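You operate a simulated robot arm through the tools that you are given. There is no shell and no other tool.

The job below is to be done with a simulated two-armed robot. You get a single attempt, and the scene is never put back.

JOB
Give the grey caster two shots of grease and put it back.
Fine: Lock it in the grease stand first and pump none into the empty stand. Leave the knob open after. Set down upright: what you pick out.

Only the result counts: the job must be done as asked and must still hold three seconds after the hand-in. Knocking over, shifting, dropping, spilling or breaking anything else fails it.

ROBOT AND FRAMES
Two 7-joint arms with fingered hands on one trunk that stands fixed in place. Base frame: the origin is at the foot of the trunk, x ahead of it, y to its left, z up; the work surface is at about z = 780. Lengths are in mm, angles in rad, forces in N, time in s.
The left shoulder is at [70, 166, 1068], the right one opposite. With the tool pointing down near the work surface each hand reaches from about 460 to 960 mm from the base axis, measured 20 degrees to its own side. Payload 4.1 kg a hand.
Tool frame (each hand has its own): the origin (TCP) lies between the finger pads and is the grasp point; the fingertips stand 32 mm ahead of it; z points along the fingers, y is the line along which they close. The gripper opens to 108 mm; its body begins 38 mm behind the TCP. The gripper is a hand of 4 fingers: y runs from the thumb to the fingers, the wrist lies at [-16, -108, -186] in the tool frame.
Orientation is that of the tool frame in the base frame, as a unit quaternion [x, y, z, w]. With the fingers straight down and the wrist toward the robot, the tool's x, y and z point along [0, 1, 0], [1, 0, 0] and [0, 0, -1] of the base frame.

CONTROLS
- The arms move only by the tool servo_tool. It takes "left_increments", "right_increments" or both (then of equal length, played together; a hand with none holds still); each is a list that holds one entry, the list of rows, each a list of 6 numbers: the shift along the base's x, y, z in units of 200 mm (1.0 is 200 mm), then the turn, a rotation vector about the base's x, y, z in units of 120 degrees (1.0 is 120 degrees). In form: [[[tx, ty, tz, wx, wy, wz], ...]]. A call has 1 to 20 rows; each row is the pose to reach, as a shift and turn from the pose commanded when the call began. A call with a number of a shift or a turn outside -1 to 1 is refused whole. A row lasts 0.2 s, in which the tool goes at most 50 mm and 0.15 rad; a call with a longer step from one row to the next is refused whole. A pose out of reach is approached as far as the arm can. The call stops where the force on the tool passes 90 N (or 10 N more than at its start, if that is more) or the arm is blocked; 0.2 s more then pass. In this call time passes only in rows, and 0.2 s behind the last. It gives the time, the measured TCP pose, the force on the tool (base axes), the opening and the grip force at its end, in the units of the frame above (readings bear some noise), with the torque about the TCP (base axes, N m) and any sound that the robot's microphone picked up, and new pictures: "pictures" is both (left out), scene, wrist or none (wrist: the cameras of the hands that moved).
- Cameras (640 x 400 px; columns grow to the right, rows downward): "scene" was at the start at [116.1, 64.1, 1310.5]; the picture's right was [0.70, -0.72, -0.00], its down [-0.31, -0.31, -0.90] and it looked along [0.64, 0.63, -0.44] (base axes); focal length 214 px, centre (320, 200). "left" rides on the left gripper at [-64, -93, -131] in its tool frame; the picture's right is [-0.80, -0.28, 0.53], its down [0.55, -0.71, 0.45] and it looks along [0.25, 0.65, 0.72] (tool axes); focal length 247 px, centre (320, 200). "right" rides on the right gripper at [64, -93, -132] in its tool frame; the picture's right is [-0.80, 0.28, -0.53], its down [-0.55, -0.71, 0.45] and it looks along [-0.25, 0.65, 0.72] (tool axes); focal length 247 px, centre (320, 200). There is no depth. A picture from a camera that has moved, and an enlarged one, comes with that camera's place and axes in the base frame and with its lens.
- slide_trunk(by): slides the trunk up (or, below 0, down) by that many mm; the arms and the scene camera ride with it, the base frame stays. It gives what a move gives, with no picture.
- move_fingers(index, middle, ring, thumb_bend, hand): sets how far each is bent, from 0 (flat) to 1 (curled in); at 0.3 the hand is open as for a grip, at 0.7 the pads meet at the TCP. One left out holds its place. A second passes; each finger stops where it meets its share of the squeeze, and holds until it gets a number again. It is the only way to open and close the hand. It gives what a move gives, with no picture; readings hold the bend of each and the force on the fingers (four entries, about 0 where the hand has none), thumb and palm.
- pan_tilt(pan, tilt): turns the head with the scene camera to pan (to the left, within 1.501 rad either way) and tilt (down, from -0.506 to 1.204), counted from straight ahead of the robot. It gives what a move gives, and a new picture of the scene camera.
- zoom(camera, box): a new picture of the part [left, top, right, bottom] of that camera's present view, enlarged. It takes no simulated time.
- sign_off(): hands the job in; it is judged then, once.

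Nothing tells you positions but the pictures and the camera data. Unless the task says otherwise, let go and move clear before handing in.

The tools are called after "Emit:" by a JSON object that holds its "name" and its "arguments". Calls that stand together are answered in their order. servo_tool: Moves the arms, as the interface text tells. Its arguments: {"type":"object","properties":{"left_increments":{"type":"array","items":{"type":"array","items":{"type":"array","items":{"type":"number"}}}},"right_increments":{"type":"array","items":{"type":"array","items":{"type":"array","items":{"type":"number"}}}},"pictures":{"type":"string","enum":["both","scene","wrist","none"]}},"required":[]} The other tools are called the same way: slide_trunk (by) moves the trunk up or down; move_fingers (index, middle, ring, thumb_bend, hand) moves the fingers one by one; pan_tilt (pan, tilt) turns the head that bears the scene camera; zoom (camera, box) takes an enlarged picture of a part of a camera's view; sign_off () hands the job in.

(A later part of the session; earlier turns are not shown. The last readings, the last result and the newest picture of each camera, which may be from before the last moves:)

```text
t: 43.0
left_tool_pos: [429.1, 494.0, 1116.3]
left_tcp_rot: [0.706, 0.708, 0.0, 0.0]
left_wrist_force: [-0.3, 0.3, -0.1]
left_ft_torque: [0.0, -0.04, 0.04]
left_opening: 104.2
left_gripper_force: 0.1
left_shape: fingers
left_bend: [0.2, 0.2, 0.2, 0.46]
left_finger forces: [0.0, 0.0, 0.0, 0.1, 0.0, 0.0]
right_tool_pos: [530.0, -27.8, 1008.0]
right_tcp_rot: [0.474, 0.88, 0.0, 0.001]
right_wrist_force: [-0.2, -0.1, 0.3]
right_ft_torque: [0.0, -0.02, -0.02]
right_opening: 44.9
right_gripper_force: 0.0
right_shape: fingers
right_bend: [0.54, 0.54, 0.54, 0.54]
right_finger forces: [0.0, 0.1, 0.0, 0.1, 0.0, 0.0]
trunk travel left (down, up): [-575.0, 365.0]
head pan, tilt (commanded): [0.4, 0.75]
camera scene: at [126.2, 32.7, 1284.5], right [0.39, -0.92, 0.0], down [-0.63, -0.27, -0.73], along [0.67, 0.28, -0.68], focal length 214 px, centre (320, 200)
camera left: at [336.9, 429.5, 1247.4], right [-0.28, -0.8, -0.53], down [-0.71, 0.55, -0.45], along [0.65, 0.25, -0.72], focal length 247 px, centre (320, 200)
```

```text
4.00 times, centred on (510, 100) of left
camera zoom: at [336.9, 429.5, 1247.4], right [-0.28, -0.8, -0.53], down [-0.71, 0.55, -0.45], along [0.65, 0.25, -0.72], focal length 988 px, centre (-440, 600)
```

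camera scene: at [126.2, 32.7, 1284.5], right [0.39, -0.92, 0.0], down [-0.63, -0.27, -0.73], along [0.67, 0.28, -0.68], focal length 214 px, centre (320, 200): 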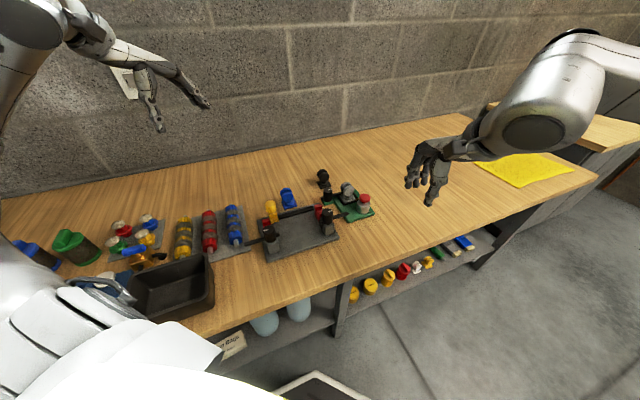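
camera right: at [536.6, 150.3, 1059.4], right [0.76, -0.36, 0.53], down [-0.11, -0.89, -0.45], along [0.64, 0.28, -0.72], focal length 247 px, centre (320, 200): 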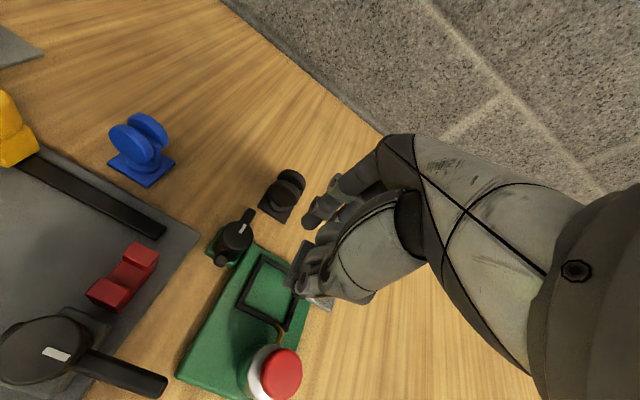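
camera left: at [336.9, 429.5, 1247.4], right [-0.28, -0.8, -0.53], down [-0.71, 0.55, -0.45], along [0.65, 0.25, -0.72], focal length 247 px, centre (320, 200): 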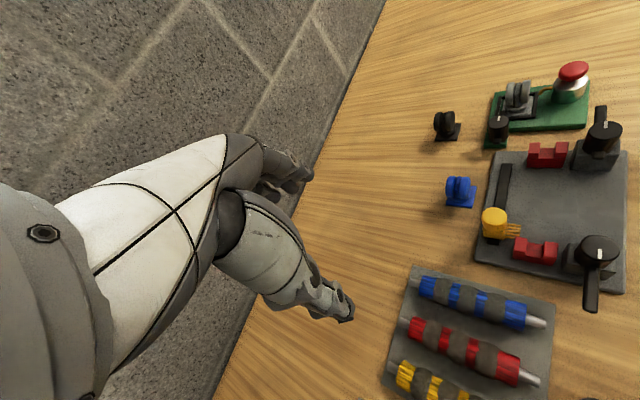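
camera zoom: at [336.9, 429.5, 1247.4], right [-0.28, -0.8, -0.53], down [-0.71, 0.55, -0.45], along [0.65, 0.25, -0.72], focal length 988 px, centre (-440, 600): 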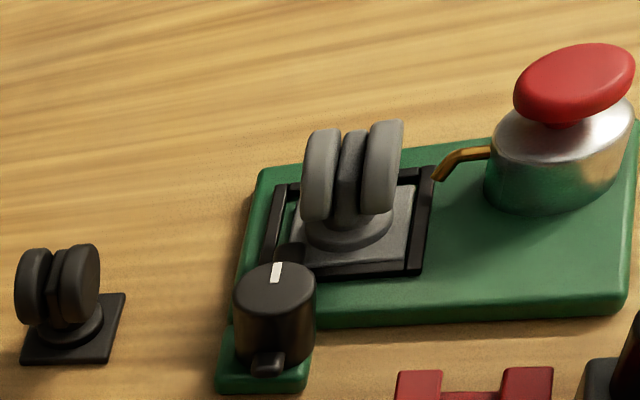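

The caster is locked in. Next is the pump: the cap centre is about (624, 93) with its top near z 850. I'll pinch the right hand's fingers together and bring the fingertips above the cap.

Emit:
{"name": "move_fingers", "arguments": {"hand": "right", "index": 0.7, "middle": 0.7, "ring": 0.7, "thumb_bend": 0.7}}

Emit:
{"name": "servo_tool", "arguments": {"right_increments": [[[0.09, 0.125, -0.04, 0, 0, 0.02], [0.18, 0.25, -0.1, 0, 0, 0.04], [0.27, 0.375, -0.17, 0, 0, 0.06], [0.36, 0.5, -0.25, 0, 0, 0.08], [0.45, 0.625, -0.32, 0, 0, 0.095], [0.45, 0.625, -0.32, 0, 0, 0.095]]], "pictures": "both"}}

Emit:
{"name": "zoom", "arguments": {"camera": "left", "box": [490, 0, 630, 110]}}

Emit:
{"name": "zoom", "arguments": {"camera": "scene", "box": [316, 120, 412, 220]}}

Emit:
{"name": "zoom", "arguments": {"camera": "right", "box": [220, 180, 420, 380]}}

```text
t: 44.0
left_tool_pos: [430.3, 493.0, 1117.7]
left_tcp_rot: [0.707, 0.707, 0.0, 0.0]
left_wrist_force: [0.6, -0.3, 0.1]
left_ft_torque: [-0.04, 0.01, -0.02]
left_opening: 103.9
left_gripper_force: 0.0
left_shape: fingers
left_bend: [0.2, 0.2, 0.2, 0.46]
left_finger forces: [0.0, 0.1, 0.0, 0.0, 0.0, 0.0]
right_tool_pos: [530.9, -27.6, 1007.5]
right_tcp_rot: [0.473, 0.881, 0.0, 0.0]
right_wrist_force: [-0.1, 0.2, 0.7]
right_ft_torque: [-0.02, 0.0, 0.0]
right_opening: 3.7
right_gripper_force: 0.0
right_shape: fingers
right_bend: [0.7, 0.7, 0.7, 0.7]
right_finger forces: [0.0, 0.1, 0.0, 0.1, 0.0, 0.0]
trunk travel left (down, up): [-575.0, 365.0]
head pan, tilt (commanded): [0.4, 0.75]
```

```text
t: 45.5
left_tool_pos: [429.4, 492.5, 1115.8]
left_tcp_rot: [0.707, 0.708, 0.001, -0.001]
left_wrist_force: [-0.1, 0.7, 0.6]
left_ft_torque: [0.01, 0.06, 0.0]
left_opening: 104.4
left_gripper_force: 0.0
left_shape: fingers
left_bend: [0.2, 0.2, 0.2, 0.46]
left_finger forces: [0.0, 0.1, 0.0, 0.1, 0.0, 0.1]
right_tool_pos: [620.2, 94.0, 943.8]
right_tcp_rot: [0.382, 0.924, -0.001, 0.0]
right_wrist_force: [0.6, -0.1, -0.1]
right_ft_torque: [0.0, -0.02, 0.0]
right_opening: 3.6
right_gripper_force: 0.0
right_shape: fingers
right_bend: [0.7, 0.7, 0.7, 0.7]
right_finger forces: [0.0, 0.0, 0.1, 0.0, 0.0, 0.0]
trunk travel left (down, up): [-575.0, 365.0]
head pan, tilt (commanded): [0.4, 0.75]
camera scene: at [126.4, 31.5, 1284.6], right [0.39, -0.92, 0.0], down [-0.63, -0.26, -0.73], along [0.67, 0.28, -0.68], focal length 214 px, centre (320, 200)
camera right: at [508.7, 74.9, 1073.8], right [0.76, -0.36, 0.53], down [-0.11, -0.89, -0.45], along [0.64, 0.28, -0.72], focal length 247 px, centre (320, 200)
```

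scene: 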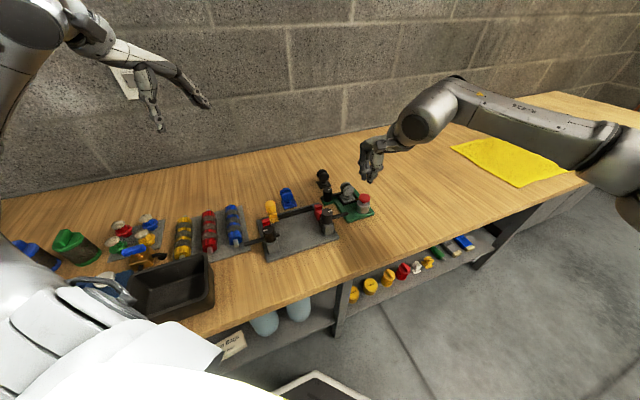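
right: 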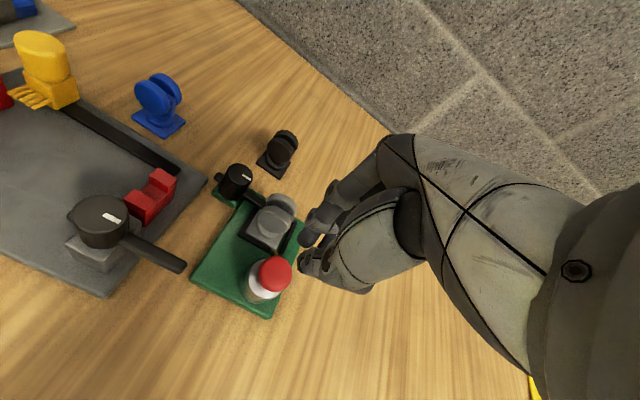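

```text
3.64 times, centred on (560, 55) of left
camera zoom: at [337.4, 428.0, 1247.6], right [-0.28, -0.8, -0.53], down [-0.71, 0.55, -0.45], along [0.65, 0.25, -0.72], focal length 898 px, centre (-553, 727)
```

zoom: 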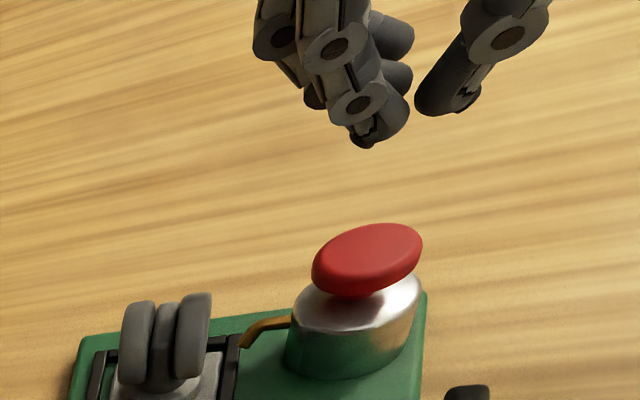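

```text
4.00 times, centred on (364, 170) of scene
camera zoom: at [126.4, 31.5, 1284.6], right [0.39, -0.92, 0.0], down [-0.63, -0.26, -0.73], along [0.67, 0.28, -0.68], focal length 858 px, centre (144, 320)
```

zoom: 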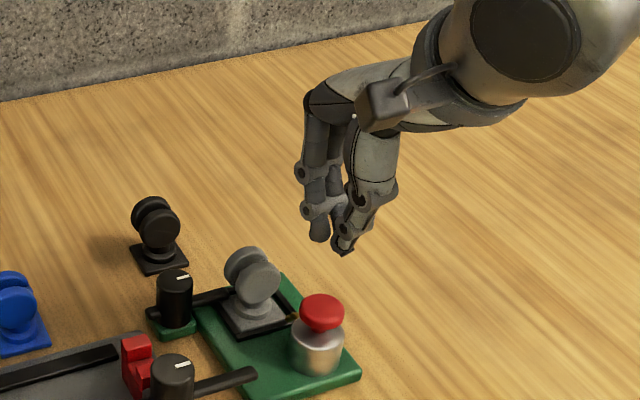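

```text
2.00 times, centred on (320, 280) of right
camera zoom: at [508.7, 74.9, 1073.8], right [0.76, -0.36, 0.53], down [-0.11, -0.89, -0.45], along [0.64, 0.28, -0.72], focal length 494 px, centre (320, 40)
```

zoom: 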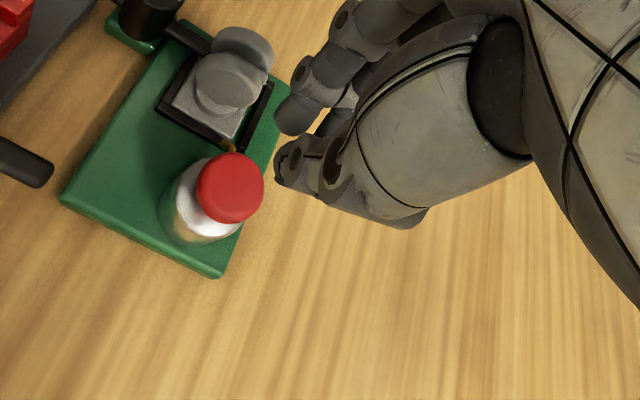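

The fingertips form a cluster above the cap, offset a few millimetres. I'll tighten the pinch, tuck the ring finger, and lower to just above the cap while centring over it.

Emit:
{"name": "move_fingers", "arguments": {"hand": "right", "index": 0.75, "middle": 0.75, "ring": 0.9, "thumb_bend": 0.75}}

Emit:
{"name": "servo_tool", "arguments": {"right_increments": [[[-0.004, 0.005, -0.1, 0, 0, 0], [-0.0075, 0.01, -0.2, 0, 0, 0], [-0.0075, 0.01, -0.24, 0, 0, 0], [-0.0075, 0.01, -0.24, 0, 0, 0]]], "pictures": "none"}}

Emit:
{"name": "zoom", "arguments": {"camera": "left", "box": [510, 10, 630, 110]}}

Emit:
{"name": "zoom", "arguments": {"camera": "scene", "box": [324, 140, 404, 215]}}

Emit:
{"name": "zoom", "arguments": {"camera": "right", "box": [220, 180, 400, 360]}}

```text
t: 46.5
left_tool_pos: [429.3, 493.0, 1116.5]
left_tcp_rot: [0.708, 0.707, -0.001, 0.0]
left_wrist_force: [-0.7, 0.0, -0.7]
left_ft_torque: [0.0, 0.01, -0.01]
left_opening: 104.1
left_gripper_force: 0.0
left_shape: fingers
left_bend: [0.2, 0.2, 0.2, 0.46]
left_finger forces: [0.1, 0.1, 0.1, 0.1, 0.1, 0.1]
right_tool_pos: [619.7, 94.8, 944.9]
right_tcp_rot: [0.383, 0.924, 0.0, 0.0]
right_wrist_force: [-0.3, 0.5, -0.2]
right_ft_torque: [0.02, 0.01, 0.03]
right_opening: 0.1
right_gripper_force: 0.1
right_shape: fingers
right_bend: [0.74, 0.74, 0.9, 0.72]
right_finger forces: [0.0, 0.1, 0.0, 0.0, 0.1, 0.0]
trunk travel left (down, up): [-575.0, 365.0]
head pan, tilt (commanded): [0.4, 0.75]
```

```text
t: 47.5
left_tool_pos: [430.0, 493.1, 1116.2]
left_tcp_rot: [0.707, 0.707, 0.0, 0.0]
left_wrist_force: [0.0, 0.1, 0.3]
left_ft_torque: [0.0, 0.02, 0.0]
left_opening: 103.9
left_gripper_force: 0.1
left_shape: fingers
left_bend: [0.2, 0.2, 0.2, 0.46]
left_finger forces: [0.0, 0.0, 0.0, 0.0, 0.0, 0.0]
right_tool_pos: [619.1, 97.0, 896.9]
right_tcp_rot: [0.383, 0.924, 0.001, 0.0]
right_wrist_force: [0.2, 0.0, 0.8]
right_ft_torque: [0.0, 0.03, 0.02]
right_opening: 0.1
right_gripper_force: 0.1
right_shape: fingers
right_bend: [0.74, 0.74, 0.9, 0.72]
right_finger forces: [0.0, 0.0, 0.1, 0.0, 0.1, 0.1]
trunk travel left (down, up): [-575.0, 365.0]
head pan, tilt (commanded): [0.4, 0.75]
```

```text
4.00 times, centred on (570, 60) of left
camera zoom: at [337.8, 428.7, 1247.3], right [-0.28, -0.8, -0.53], down [-0.71, 0.55, -0.45], along [0.65, 0.25, -0.72], focal length 988 px, centre (-680, 760)
```

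zoom: 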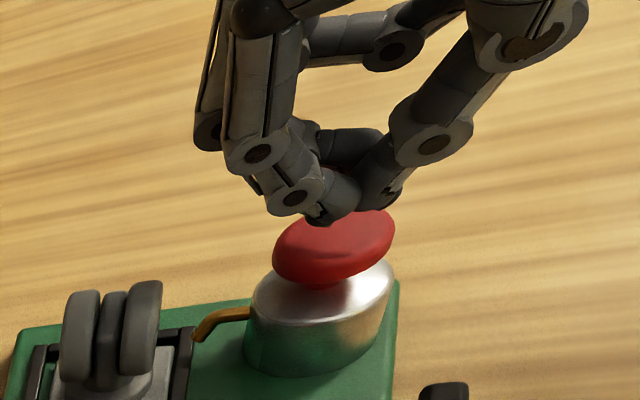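

```text
5.33 times, centred on (364, 178) of scene
camera zoom: at [126.8, 32.2, 1284.5], right [0.39, -0.92, 0.0], down [-0.63, -0.27, -0.73], along [0.67, 0.28, -0.68], focal length 1144 px, centre (85, 320)
```

zoom: 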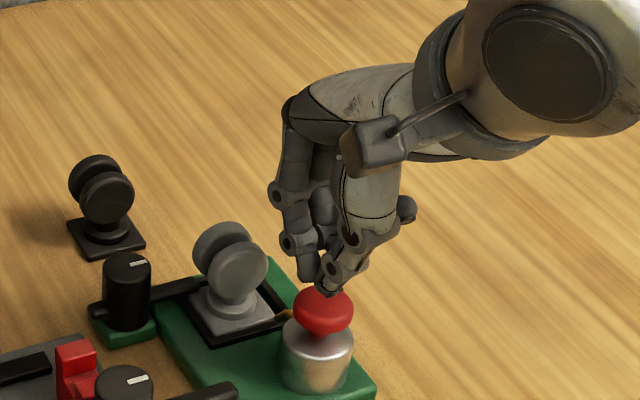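

```text
2.22 times, centred on (310, 270) of right
camera zoom: at [508.3, 77.6, 1026.3], right [0.76, -0.36, 0.53], down [-0.11, -0.89, -0.45], along [0.64, 0.28, -0.72], focal length 549 px, centre (342, 44)
```

zoom: 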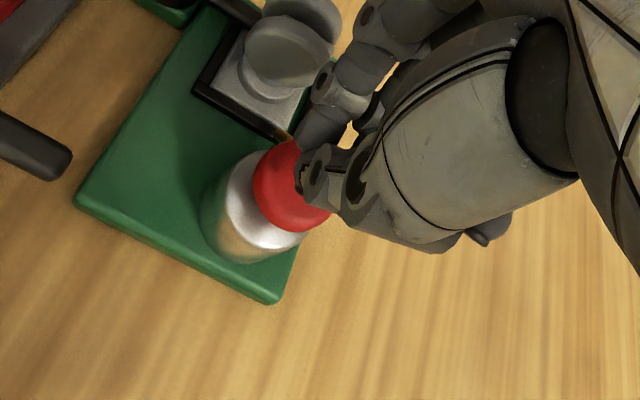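

The fingertip cluster is centred over the cap within about 2 mm and roughly 10 mm above it. I'll lower gently to find contact.

Emit:
{"name": "servo_tool", "arguments": {"right_increments": [[[0, 0.005, -0.015, 0, 0, 0], [0, 0.005, -0.03, 0, 0, 0], [0, 0.005, -0.045, 0, 0, 0]]], "pictures": "none"}}

Emit:
{"name": "zoom", "arguments": {"camera": "left", "box": [530, 30, 610, 110]}}

Emit:
{"name": "zoom", "arguments": {"camera": "scene", "box": [340, 165, 388, 215]}}

```text
t: 48.2
left_tool_pos: [430.0, 492.3, 1115.3]
left_tcp_rot: [0.707, 0.708, -0.001, 0.0]
left_wrist_force: [-0.6, -0.5, -0.1]
left_ft_torque: [0.0, -0.01, 0.04]
left_opening: 104.1
left_gripper_force: 0.0
left_shape: fingers
left_bend: [0.2, 0.2, 0.2, 0.46]
left_finger forces: [0.0, 0.1, 0.0, 0.0, 0.1, 0.1]
right_tool_pos: [618.0, 97.4, 885.7]
right_tcp_rot: [0.384, 0.923, 0.0, 0.0]
right_wrist_force: [-1.2, 0.8, 0.1]
right_ft_torque: [0.01, 0.02, 0.01]
right_opening: 0.0
right_gripper_force: 0.0
right_shape: fingers
right_bend: [0.74, 0.74, 0.9, 0.72]
right_finger forces: [0.0, 0.0, 0.0, 0.0, 0.0, 0.1]
trunk travel left (down, up): [-575.0, 365.0]
head pan, tilt (commanded): [0.4, 0.75]
```

```text
5.00 times, centred on (570, 70) of left
camera zoom: at [337.9, 428.8, 1247.2], right [-0.28, -0.8, -0.53], down [-0.71, 0.55, -0.45], along [0.65, 0.25, -0.72], focal length 1235 px, centre (-930, 850)
```

zoom: 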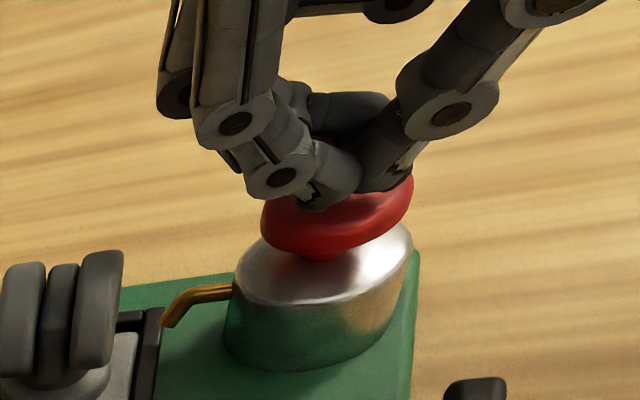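

```text
8.00 times, centred on (364, 190) of scene
camera zoom: at [126.9, 32.2, 1284.5], right [0.39, -0.92, 0.0], down [-0.63, -0.27, -0.73], along [0.67, 0.28, -0.68], focal length 1716 px, centre (-32, 280)
```

zoom: 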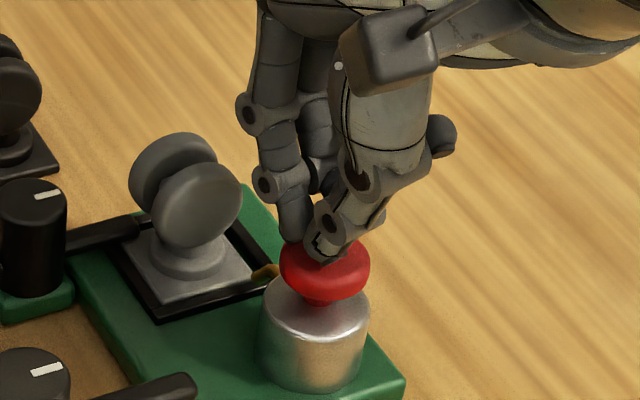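

The tips are right at the cap's surface with no force yet. I'll press down slowly and watch the force.

Emit:
{"name": "servo_tool", "arguments": {"right_increments": [[[0, 0, -0.01, 0, 0, 0], [0, 0, -0.02, 0, 0, 0], [0, 0, -0.03, 0, 0, 0], [0, 0, -0.04, 0, 0, 0]]], "pictures": "none"}}

Emit:
{"name": "zoom", "arguments": {"camera": "left", "box": [530, 30, 610, 110]}}

Emit:
{"name": "zoom", "arguments": {"camera": "scene", "box": [340, 165, 388, 215]}}

```text
t: 49.2
left_tool_pos: [429.9, 492.6, 1115.2]
left_tcp_rot: [0.707, 0.707, 0.0, 0.0]
left_wrist_force: [0.4, 0.0, 0.4]
left_ft_torque: [0.01, 0.01, -0.03]
left_opening: 104.2
left_gripper_force: 0.2
left_shape: fingers
left_bend: [0.2, 0.2, 0.2, 0.46]
left_finger forces: [0.0, 0.0, 0.0, 0.1, 0.0, 0.0]
right_tool_pos: [619.6, 98.0, 878.8]
right_tcp_rot: [0.383, 0.924, 0.0, 0.0]
right_wrist_force: [-0.5, 0.0, 3.2]
right_ft_torque: [-0.01, 0.07, -0.01]
right_opening: 0.2
right_gripper_force: 0.1
right_shape: fingers
right_bend: [0.74, 0.74, 0.9, 0.72]
right_finger forces: [0.0, 0.0, 0.0, 0.0, 0.0, 0.1]
trunk travel left (down, up): [-575.0, 365.0]
head pan, tilt (commanded): [0.4, 0.75]
```

```text
5.00 times, centred on (570, 70) of left
camera zoom: at [337.5, 428.6, 1247.4], right [-0.28, -0.8, -0.53], down [-0.71, 0.55, -0.45], along [0.65, 0.25, -0.72], focal length 1235 px, centre (-930, 850)
```

zoom: 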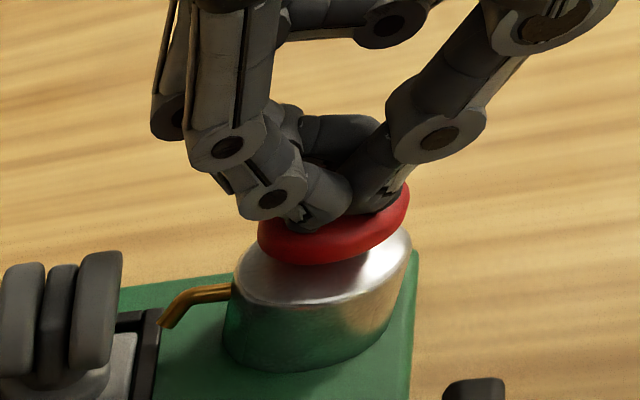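

```text
8.00 times, centred on (364, 190) of scene
camera zoom: at [126.5, 32.1, 1284.6], right [0.39, -0.92, 0.0], down [-0.63, -0.27, -0.73], along [0.67, 0.28, -0.68], focal length 1716 px, centre (-32, 280)
```

zoom: 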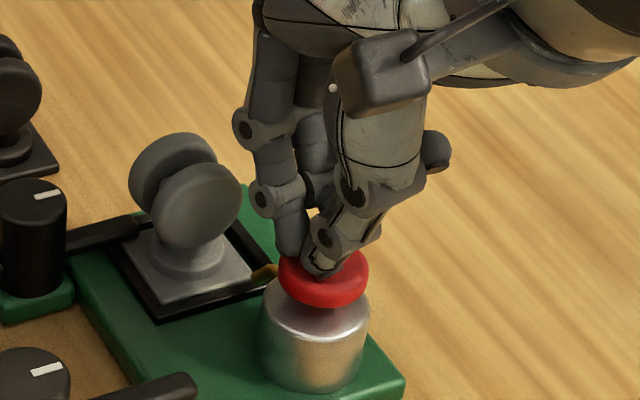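

The cap is going down at about 3 N. I'll continue this same stroke until it bottoms out.

Emit:
{"name": "servo_tool", "arguments": {"right_increments": [[[0, 0, -0.01, 0, 0, 0], [0, 0, -0.02, 0, 0, 0], [0, 0, -0.03, 0, 0, 0]]], "pictures": "none"}}

Emit:
{"name": "zoom", "arguments": {"camera": "left", "box": [510, 30, 610, 110]}}

Emit:
{"name": "zoom", "arguments": {"camera": "scene", "box": [340, 165, 388, 215]}}

```text
t: 50.0
left_tool_pos: [430.0, 493.2, 1117.0]
left_tcp_rot: [0.707, 0.707, -0.001, 0.0]
left_wrist_force: [-0.4, 0.2, 0.8]
left_ft_torque: [0.01, -0.02, 0.0]
left_opening: 104.1
left_gripper_force: 0.0
left_shape: fingers
left_bend: [0.2, 0.2, 0.2, 0.46]
left_finger forces: [0.0, 0.0, 0.0, 0.0, 0.1, 0.1]
right_tool_pos: [619.6, 97.5, 872.7]
right_tcp_rot: [0.384, 0.924, 0.001, 0.0]
right_wrist_force: [0.9, -1.4, 4.6]
right_ft_torque: [-0.06, 0.04, 0.02]
right_opening: 0.3
right_gripper_force: 0.1
right_shape: fingers
right_bend: [0.74, 0.74, 0.9, 0.72]
right_finger forces: [0.0, 0.1, 0.0, 0.0, 0.1, 0.0]
trunk travel left (down, up): [-575.0, 365.0]
head pan, tilt (commanded): [0.4, 0.75]
```

```text
5.00 times, centred on (560, 70) of left
camera zoom: at [337.6, 428.5, 1247.4], right [-0.28, -0.8, -0.53], down [-0.71, 0.55, -0.45], along [0.65, 0.25, -0.72], focal length 1235 px, centre (-880, 850)
```

zoom: 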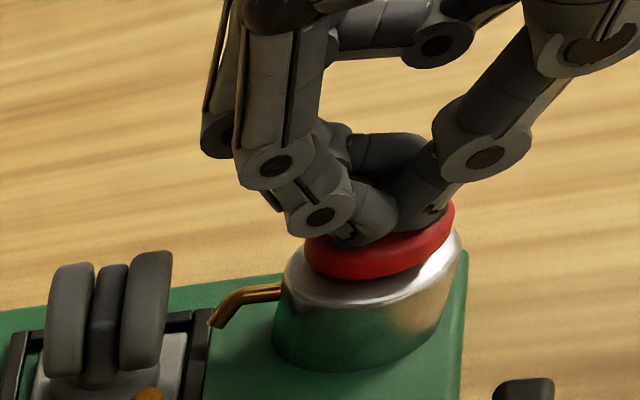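

```text
8.00 times, centred on (364, 190) of scene
camera zoom: at [126.5, 32.0, 1284.6], right [0.39, -0.92, 0.0], down [-0.63, -0.27, -0.73], along [0.67, 0.28, -0.68], focal length 1716 px, centre (-32, 280)
```

zoom: 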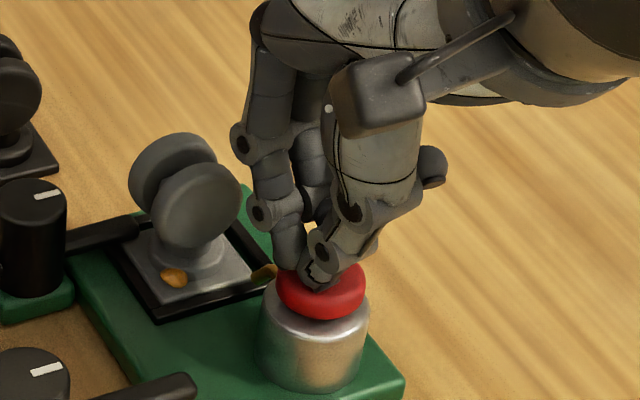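

A blob of grease has appeared on the caster's plate, so the first shot is delivered. I'll raise the hand fully off the cap so the pump returns.

Emit:
{"name": "servo_tool", "arguments": {"right_increments": [[[0, 0, 0.03, 0, 0, 0], [0, 0, 0.07, 0, 0, 0], [0, 0, 0.12, 0, 0, 0], [0, 0, 0.15, 0, 0, 0], [0, 0, 0.15, 0, 0, 0]]], "pictures": "none"}}

Emit:
{"name": "zoom", "arguments": {"camera": "left", "box": [490, 30, 610, 120]}}

Emit:
{"name": "zoom", "arguments": {"camera": "scene", "box": [324, 160, 388, 215]}}

Emit:
{"name": "zoom", "arguments": {"camera": "scene", "box": [336, 180, 368, 205]}}

```text
t: 51.2
left_tool_pos: [429.7, 493.5, 1116.7]
left_tcp_rot: [0.707, 0.708, 0.0, 0.0]
left_wrist_force: [0.1, -0.1, -0.3]
left_ft_torque: [0.02, 0.01, -0.02]
left_opening: 103.9
left_gripper_force: 0.1
left_shape: fingers
left_bend: [0.2, 0.2, 0.2, 0.46]
left_finger forces: [0.0, 0.0, 0.0, 0.0, 0.1, 0.0]
right_tool_pos: [618.9, 98.6, 902.5]
right_tcp_rot: [0.383, 0.924, -0.001, 0.0]
right_wrist_force: [0.7, -0.1, 0.6]
right_ft_torque: [-0.02, -0.01, 0.01]
right_opening: 0.0
right_gripper_force: 0.1
right_shape: fingers
right_bend: [0.74, 0.74, 0.9, 0.72]
right_finger forces: [0.1, 0.1, 0.1, 0.0, 0.1, 0.1]
trunk travel left (down, up): [-575.0, 365.0]
head pan, tilt (commanded): [0.4, 0.75]
```

```text
4.44 times, centred on (550, 75) of left
camera zoom: at [337.9, 428.7, 1247.2], right [-0.28, -0.8, -0.53], down [-0.71, 0.55, -0.45], along [0.65, 0.25, -0.72], focal length 1098 px, centre (-702, 756)
```

zoom: 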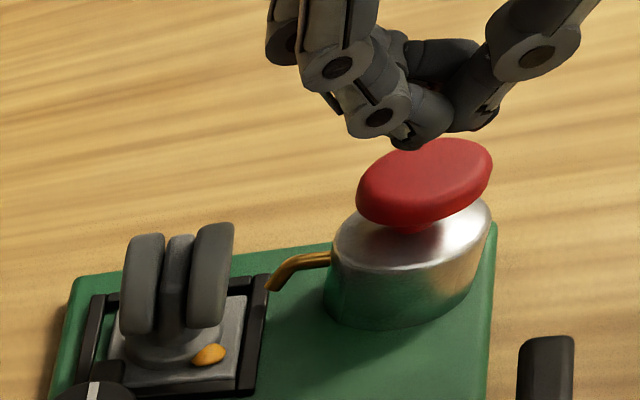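

```text
7.27 times, centred on (356, 188) of scene
camera zoom: at [126.9, 32.2, 1284.5], right [0.39, -0.92, 0.0], down [-0.63, -0.27, -0.73], along [0.67, 0.28, -0.68], focal length 1560 px, centre (58, 291)
```

zoom: 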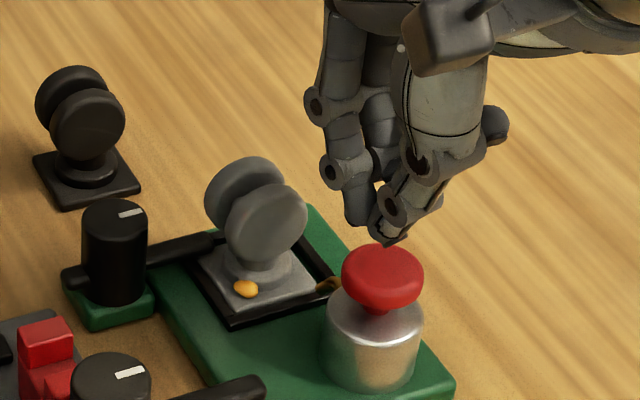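

```text
16.00 times, centred on (352, 192) of scene
camera zoom: at [126.9, 32.2, 1284.5], right [0.39, -0.92, 0.0], down [-0.63, -0.27, -0.73], along [0.67, 0.28, -0.68], focal length 3432 px, centre (-192, 320)
```

zoom: 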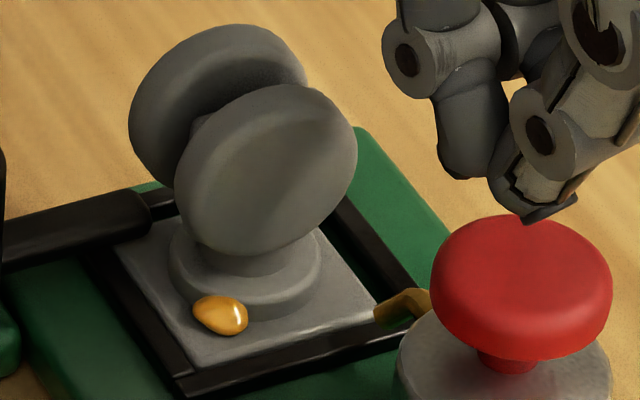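

The cap is back up with one blob of grease on the plate. I'll make the second stroke to the same depth, then check for the second blob while holding down.

Emit:
{"name": "servo_tool", "arguments": {"right_increments": [[[0, 0, -0.04, 0, 0, 0], [0, 0, -0.08, 0, 0, 0], [0, 0, -0.1, 0, 0, 0], [0, 0, -0.115, 0, 0, 0], [0, 0, -0.13, 0, 0, 0], [0, 0, -0.145, 0, 0, 0], [0, 0, -0.152, 0, 0, 0]]], "pictures": "none"}}

Emit:
{"name": "zoom", "arguments": {"camera": "left", "box": [490, 30, 610, 120]}}

Emit:
{"name": "zoom", "arguments": {"camera": "scene", "box": [336, 180, 368, 205]}}

```text
t: 52.9
left_tool_pos: [429.3, 493.4, 1115.4]
left_tcp_rot: [0.707, 0.707, 0.0, 0.0]
left_wrist_force: [0.0, 0.3, -0.8]
left_ft_torque: [0.0, 0.02, 0.01]
left_opening: 104.1
left_gripper_force: 0.1
left_shape: fingers
left_bend: [0.2, 0.2, 0.2, 0.46]
left_finger forces: [0.0, 0.0, 0.0, 0.0, 0.1, 0.1]
right_tool_pos: [620.0, 99.3, 873.0]
right_tcp_rot: [0.382, 0.924, 0.001, 0.001]
right_wrist_force: [-0.7, 0.6, 5.0]
right_ft_torque: [-0.01, 0.08, 0.01]
right_opening: 0.0
right_gripper_force: 0.0
right_shape: fingers
right_bend: [0.74, 0.74, 0.9, 0.73]
right_finger forces: [0.0, 0.0, 0.1, 0.0, 0.0, 0.0]
trunk travel left (down, up): [-575.0, 365.0]
head pan, tilt (commanded): [0.4, 0.75]
```

```text
4.44 times, centred on (550, 75) of left
camera zoom: at [337.2, 428.7, 1247.5], right [-0.28, -0.8, -0.53], down [-0.71, 0.55, -0.45], along [0.65, 0.25, -0.72], focal length 1098 px, centre (-702, 756)
```

zoom: 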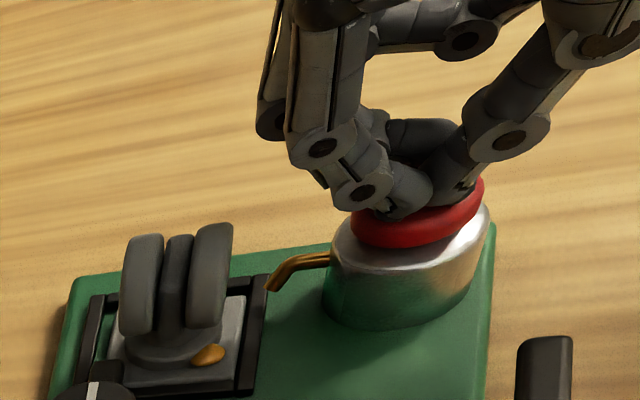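

```text
16.00 times, centred on (352, 192) of scene
camera zoom: at [126.2, 32.2, 1284.6], right [0.39, -0.92, 0.0], down [-0.63, -0.27, -0.73], along [0.67, 0.28, -0.68], focal length 3432 px, centre (-192, 320)
```

zoom: 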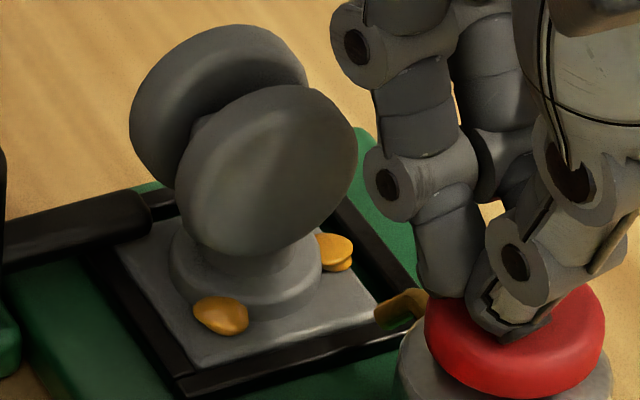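

A second patch of grease appeared on the far side of the swivel ring. I'll zoom in closely to count the blobs before doing anything else.

Emit:
{"name": "zoom", "arguments": {"camera": "scene", "box": [346, 190, 362, 202]}}

Emit:
{"name": "zoom", "arguments": {"camera": "scene", "box": [356, 193, 364, 199]}}

Emit:
{"name": "zoom", "arguments": {"camera": "left", "box": [505, 80, 545, 115]}}

Emit:
{"name": "zoom", "arguments": {"camera": "right", "box": [230, 120, 350, 240]}}

```text
16.00 times, centred on (354, 196) of scene
camera zoom: at [126.2, 32.2, 1284.6], right [0.39, -0.92, 0.0], down [-0.63, -0.27, -0.73], along [0.67, 0.28, -0.68], focal length 3432 px, centre (-224, 264)
```

zoom: 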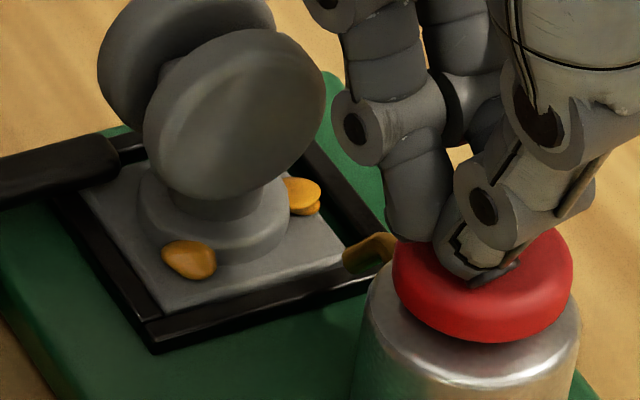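

```text
16.00 times, centred on (360, 196) of scene
camera zoom: at [126.2, 32.2, 1284.6], right [0.39, -0.92, 0.0], down [-0.63, -0.27, -0.73], along [0.67, 0.28, -0.68], focal length 3432 px, centre (-320, 264)
```

zoom: 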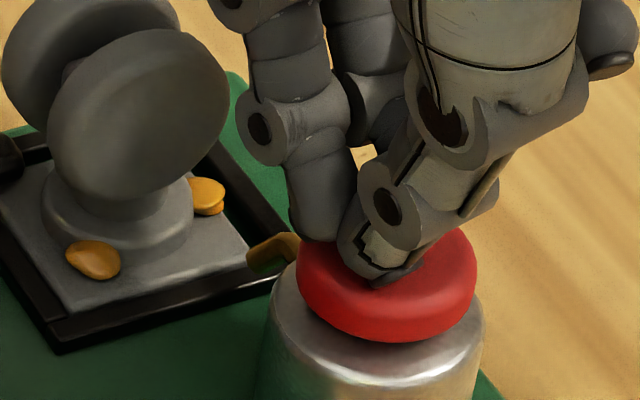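

```text
11.43 times, centred on (525, 98) of left
camera zoom: at [337.2, 428.7, 1247.5], right [-0.28, -0.8, -0.53], down [-0.71, 0.55, -0.45], along [0.65, 0.25, -0.72], focal length 2823 px, centre (-2023, 1371)
```

zoom: 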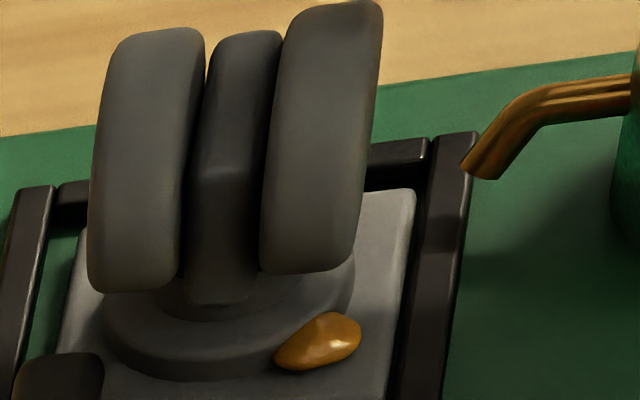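

```text
3.33 times, centred on (290, 180) of right
camera zoom: at [507.8, 79.4, 1003.1], right [0.76, -0.37, 0.53], down [-0.11, -0.89, -0.45], along [0.64, 0.28, -0.72], focal length 823 px, centre (420, 267)
```

zoom: 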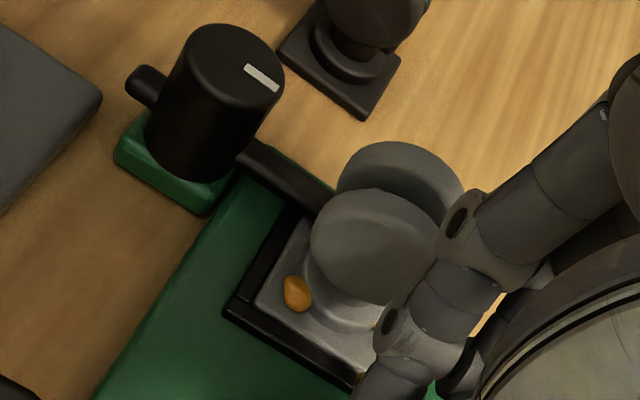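

The second patch looks like one lumpy blob seen from its side. I'll lift the hand off the cap in one smooth motion and look at it unobstructed.

Emit:
{"name": "servo_tool", "arguments": {"right_increments": [[[0, 0, 0.05, 0, 0, 0], [0, 0, 0.12, 0, 0, 0], [0, 0, 0.22, 0, 0, 0], [-0.05, -0.05, 0.35, 0, 0, 0], [-0.15, -0.15, 0.45, 0, 0, 0], [-0.3, -0.3, 0.55, 0, 0, 0]]], "pictures": "none"}}

Emit:
{"name": "zoom", "arguments": {"camera": "scene", "box": [336, 180, 368, 205]}}

Emit:
{"name": "zoom", "arguments": {"camera": "right", "box": [200, 100, 340, 220]}}

Emit:
{"name": "zoom", "arguments": {"camera": "left", "box": [470, 50, 610, 150]}}

```text
t: 54.2
left_tool_pos: [429.5, 493.8, 1117.2]
left_tcp_rot: [0.707, 0.707, 0.002, 0.0]
left_wrist_force: [0.0, -0.9, 0.4]
left_ft_torque: [0.04, -0.04, -0.02]
left_opening: 104.0
left_gripper_force: 0.2
left_shape: fingers
left_bend: [0.2, 0.2, 0.2, 0.46]
left_finger forces: [0.1, 0.0, 0.0, 0.0, 0.1, 0.1]
right_tool_pos: [559.6, 39.8, 983.5]
right_tcp_rot: [0.384, 0.923, 0.0, 0.0]
right_wrist_force: [-0.4, -0.9, -0.2]
right_ft_torque: [0.02, -0.02, 0.01]
right_opening: 0.0
right_gripper_force: 0.1
right_shape: fingers
right_bend: [0.74, 0.74, 0.9, 0.72]
right_finger forces: [0.0, 0.0, 0.0, 0.1, 0.0, 0.0]
trunk travel left (down, up): [-575.0, 365.0]
head pan, tilt (commanded): [0.4, 0.75]
```

```text
16.00 times, centred on (352, 192) of scene
camera zoom: at [125.4, 30.6, 1284.7], right [0.39, -0.92, 0.0], down [-0.63, -0.26, -0.73], along [0.67, 0.29, -0.68], focal length 3432 px, centre (-192, 320)
```

zoom: 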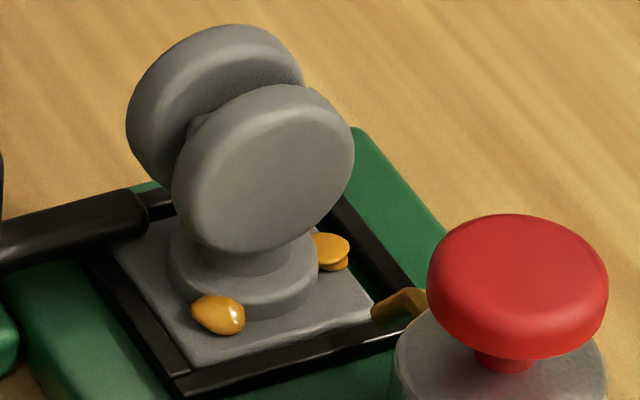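

```text
3.33 times, centred on (270, 160) of right
camera zoom: at [448.5, 20.7, 1112.8], right [0.76, -0.37, 0.53], down [-0.11, -0.89, -0.45], along [0.64, 0.28, -0.72], focal length 823 px, centre (487, 333)
```

zoom: 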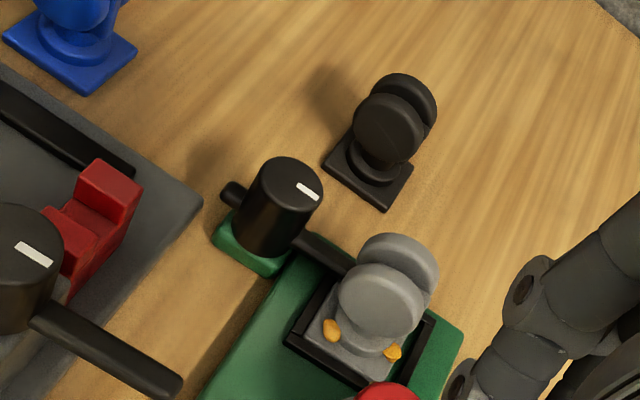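

```text
4.00 times, centred on (540, 100) of left
camera zoom: at [336.3, 427.2, 1248.3], right [-0.28, -0.8, -0.53], down [-0.71, 0.55, -0.45], along [0.65, 0.25, -0.72], focal length 988 px, centre (-560, 600)
```

zoom: 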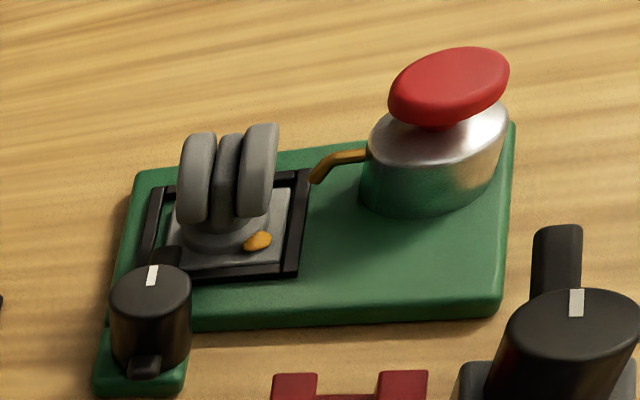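

I can see two blobs on the plate, one at each near corner. I'll zoom once more with the right camera to be sure.

Emit:
{"name": "zoom", "arguments": {"camera": "right", "box": [258, 150, 310, 190]}}

Emit:
{"name": "zoom", "arguments": {"camera": "scene", "box": [320, 175, 352, 200]}}

```text
10.00 times, centred on (284, 170) of right
camera zoom: at [448.5, 20.7, 1112.8], right [0.76, -0.37, 0.53], down [-0.11, -0.89, -0.45], along [0.64, 0.28, -0.72], focal length 2470 px, centre (680, 500)
```

zoom: 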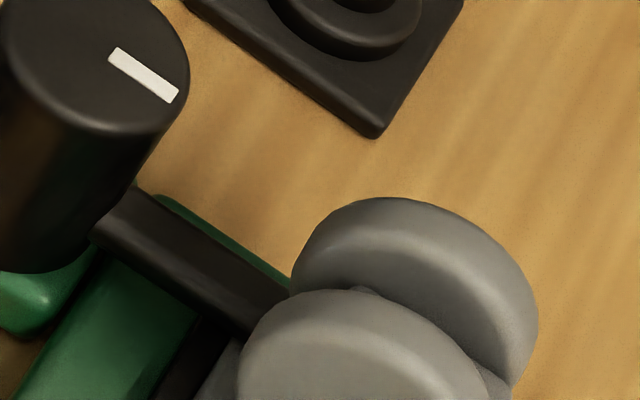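

```text
16.00 times, centred on (336, 188) of scene
camera zoom: at [125.4, 30.6, 1284.7], right [0.39, -0.92, 0.0], down [-0.63, -0.26, -0.73], along [0.67, 0.29, -0.68], focal length 3432 px, centre (64, 400)
```

zoom: 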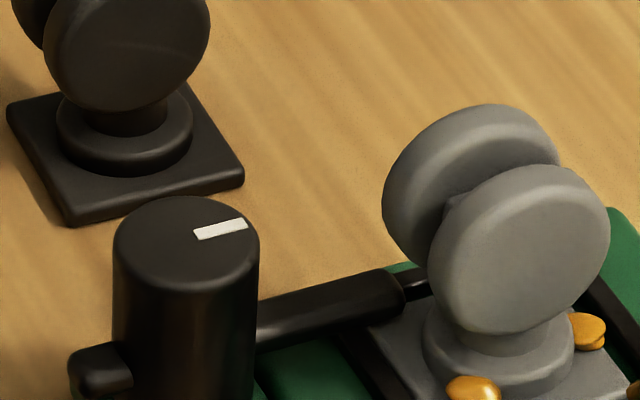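

Emit:
{"name": "zoom", "arguments": {"camera": "right", "box": [262, 185, 310, 217]}}

```text
12.50 times, centred on (286, 201) of right
camera zoom: at [448.5, 20.7, 1112.8], right [0.76, -0.37, 0.53], down [-0.11, -0.89, -0.45], along [0.64, 0.28, -0.72], focal length 3087 px, centre (745, 188)
```

zoom: 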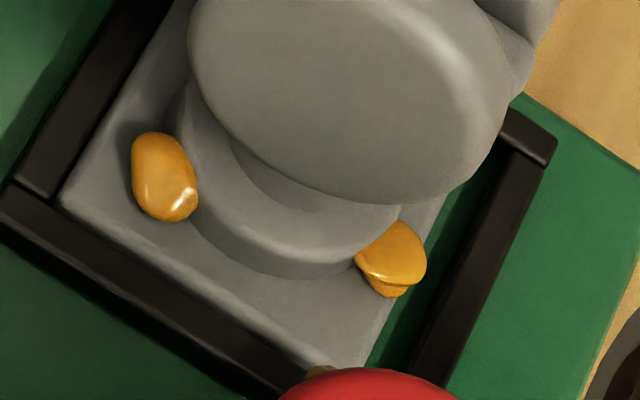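

Exactly two shots are on the caster. Next I'll open the knob: its bare upper cylinder stands above the lever, so I can pinch it from above with right thumb and middle finger and twist it back. First I'll shape the hand and move over the knob at yaw 0.

Emit:
{"name": "move_fingers", "arguments": {"hand": "right", "index": 0.46, "middle": 0.5, "ring": 0.46, "thumb_bend": 0.5}}

Emit:
{"name": "servo_tool", "arguments": {"right_increments": [[[0.03, 0.1, 0.0, 0, 0, -0.045], [0.08, 0.23, -0.02, 0, 0, -0.095], [0.13, 0.37, -0.05, 0, 0, -0.145], [0.18, 0.51, -0.09, 0, 0, -0.2], [0.23, 0.65, -0.14, 0, 0, -0.255], [0.28, 0.79, -0.2, 0, 0, -0.31], [0.3275, 0.9145, -0.258, 0, 0, -0.36], [0.3275, 0.9145, -0.258, 0, 0, -0.375]]], "pictures": "both"}}

Emit:
{"name": "zoom", "arguments": {"camera": "left", "box": [420, 30, 560, 150]}}

Emit:
{"name": "zoom", "arguments": {"camera": "scene", "box": [290, 120, 386, 210]}}

Emit:
{"name": "zoom", "arguments": {"camera": "right", "box": [200, 180, 400, 380]}}

```text
t: 55.2
left_tool_pos: [429.7, 492.8, 1116.0]
left_tcp_rot: [0.707, 0.708, 0.0, 0.0]
left_wrist_force: [-0.2, 0.0, 0.0]
left_ft_torque: [0.01, 0.01, 0.0]
left_opening: 104.0
left_gripper_force: 0.0
left_shape: fingers
left_bend: [0.2, 0.2, 0.2, 0.46]
left_finger forces: [0.0, 0.0, 0.0, 0.0, 0.0, 0.0]
right_tool_pos: [561.1, 41.0, 981.2]
right_tcp_rot: [0.383, 0.924, 0.0, 0.0]
right_wrist_force: [-0.4, -0.3, 1.0]
right_ft_torque: [0.03, -0.02, -0.02]
right_opening: 60.6
right_gripper_force: 0.1
right_shape: fingers
right_bend: [0.46, 0.5, 0.46, 0.5]
right_finger forces: [0.1, 0.0, 0.0, 0.1, 0.0, 0.0]
trunk travel left (down, up): [-575.0, 365.0]
head pan, tilt (commanded): [0.4, 0.75]
```

```text
t: 57.0
left_tool_pos: [430.8, 492.9, 1116.8]
left_tcp_rot: [0.708, 0.707, 0.001, -0.002]
left_wrist_force: [-0.5, 0.4, -0.5]
left_ft_torque: [0.01, 0.03, 0.04]
left_opening: 104.2
left_gripper_force: 0.0
left_shape: fingers
left_bend: [0.2, 0.2, 0.2, 0.46]
left_finger forces: [0.0, 0.1, 0.0, 0.0, 0.1, 0.1]
right_tool_pos: [625.3, 220.3, 933.5]
right_tcp_rot: [0.707, 0.707, 0.0, -0.001]
right_wrist_force: [-1.5, 0.0, 0.3]
right_ft_torque: [-0.02, 0.0, -0.04]
right_opening: 60.5
right_gripper_force: 0.1
right_shape: fingers
right_bend: [0.46, 0.5, 0.46, 0.5]
right_finger forces: [0.0, 0.0, 0.0, 0.0, 0.1, 0.1]
trunk travel left (down, up): [-575.0, 365.0]
head pan, tilt (commanded): [0.4, 0.75]
camera scene: at [126.7, 31.4, 1284.5], right [0.39, -0.92, 0.0], down [-0.63, -0.26, -0.73], along [0.67, 0.28, -0.68], focal length 214 px, centre (320, 200)
camera right: at [532.0, 286.1, 1062.8], right [0.28, -0.8, 0.53], down [-0.71, -0.55, -0.45], along [0.65, -0.25, -0.72], focal length 247 px, centre (320, 200)
```

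scene: 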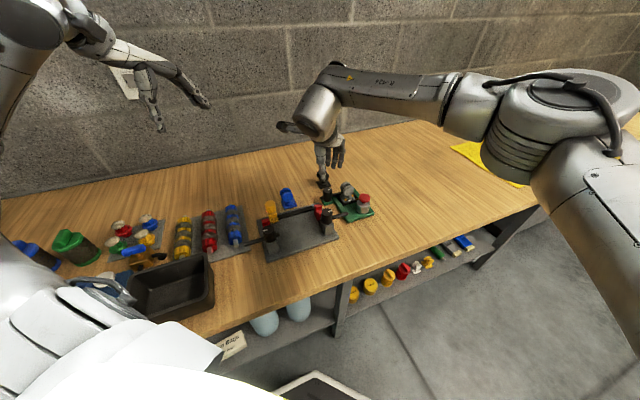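
right: 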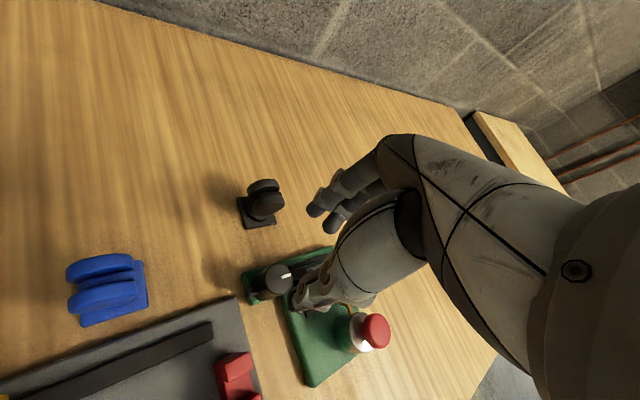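

```text
3.33 times, centred on (490, 90) of left
camera zoom: at [337.8, 427.9, 1247.6], right [-0.28, -0.8, -0.53], down [-0.71, 0.55, -0.45], along [0.65, 0.25, -0.72], focal length 823 px, centre (-247, 567)
```

zoom: 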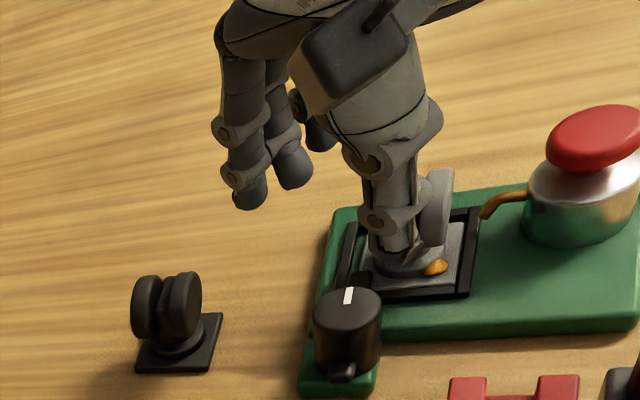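

```text
4.44 times, centred on (338, 165) of scene
camera zoom: at [126.7, 31.4, 1284.5], right [0.39, -0.92, 0.0], down [-0.63, -0.26, -0.73], along [0.67, 0.28, -0.68], focal length 953 px, centre (240, 356)
```

zoom: 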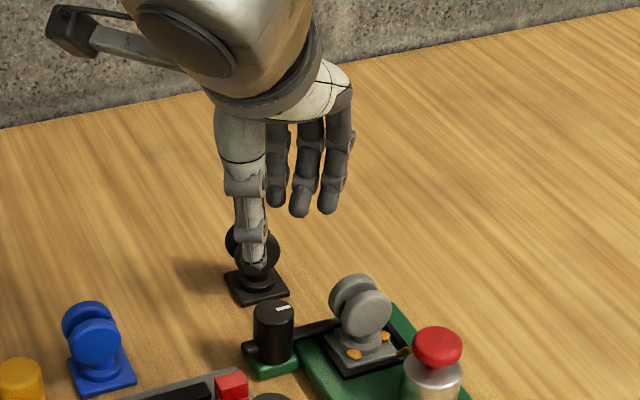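

```text
2.00 times, centred on (300, 280) of right
camera zoom: at [532.0, 286.1, 1062.8], right [0.28, -0.8, 0.53], down [-0.71, -0.55, -0.45], along [0.65, -0.25, -0.72], focal length 494 px, centre (360, 40)
```

zoom: 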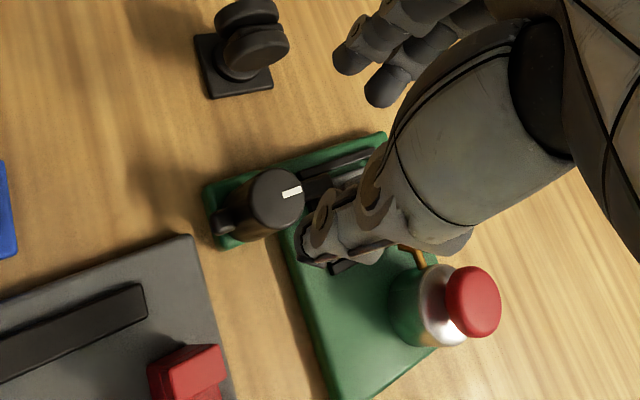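

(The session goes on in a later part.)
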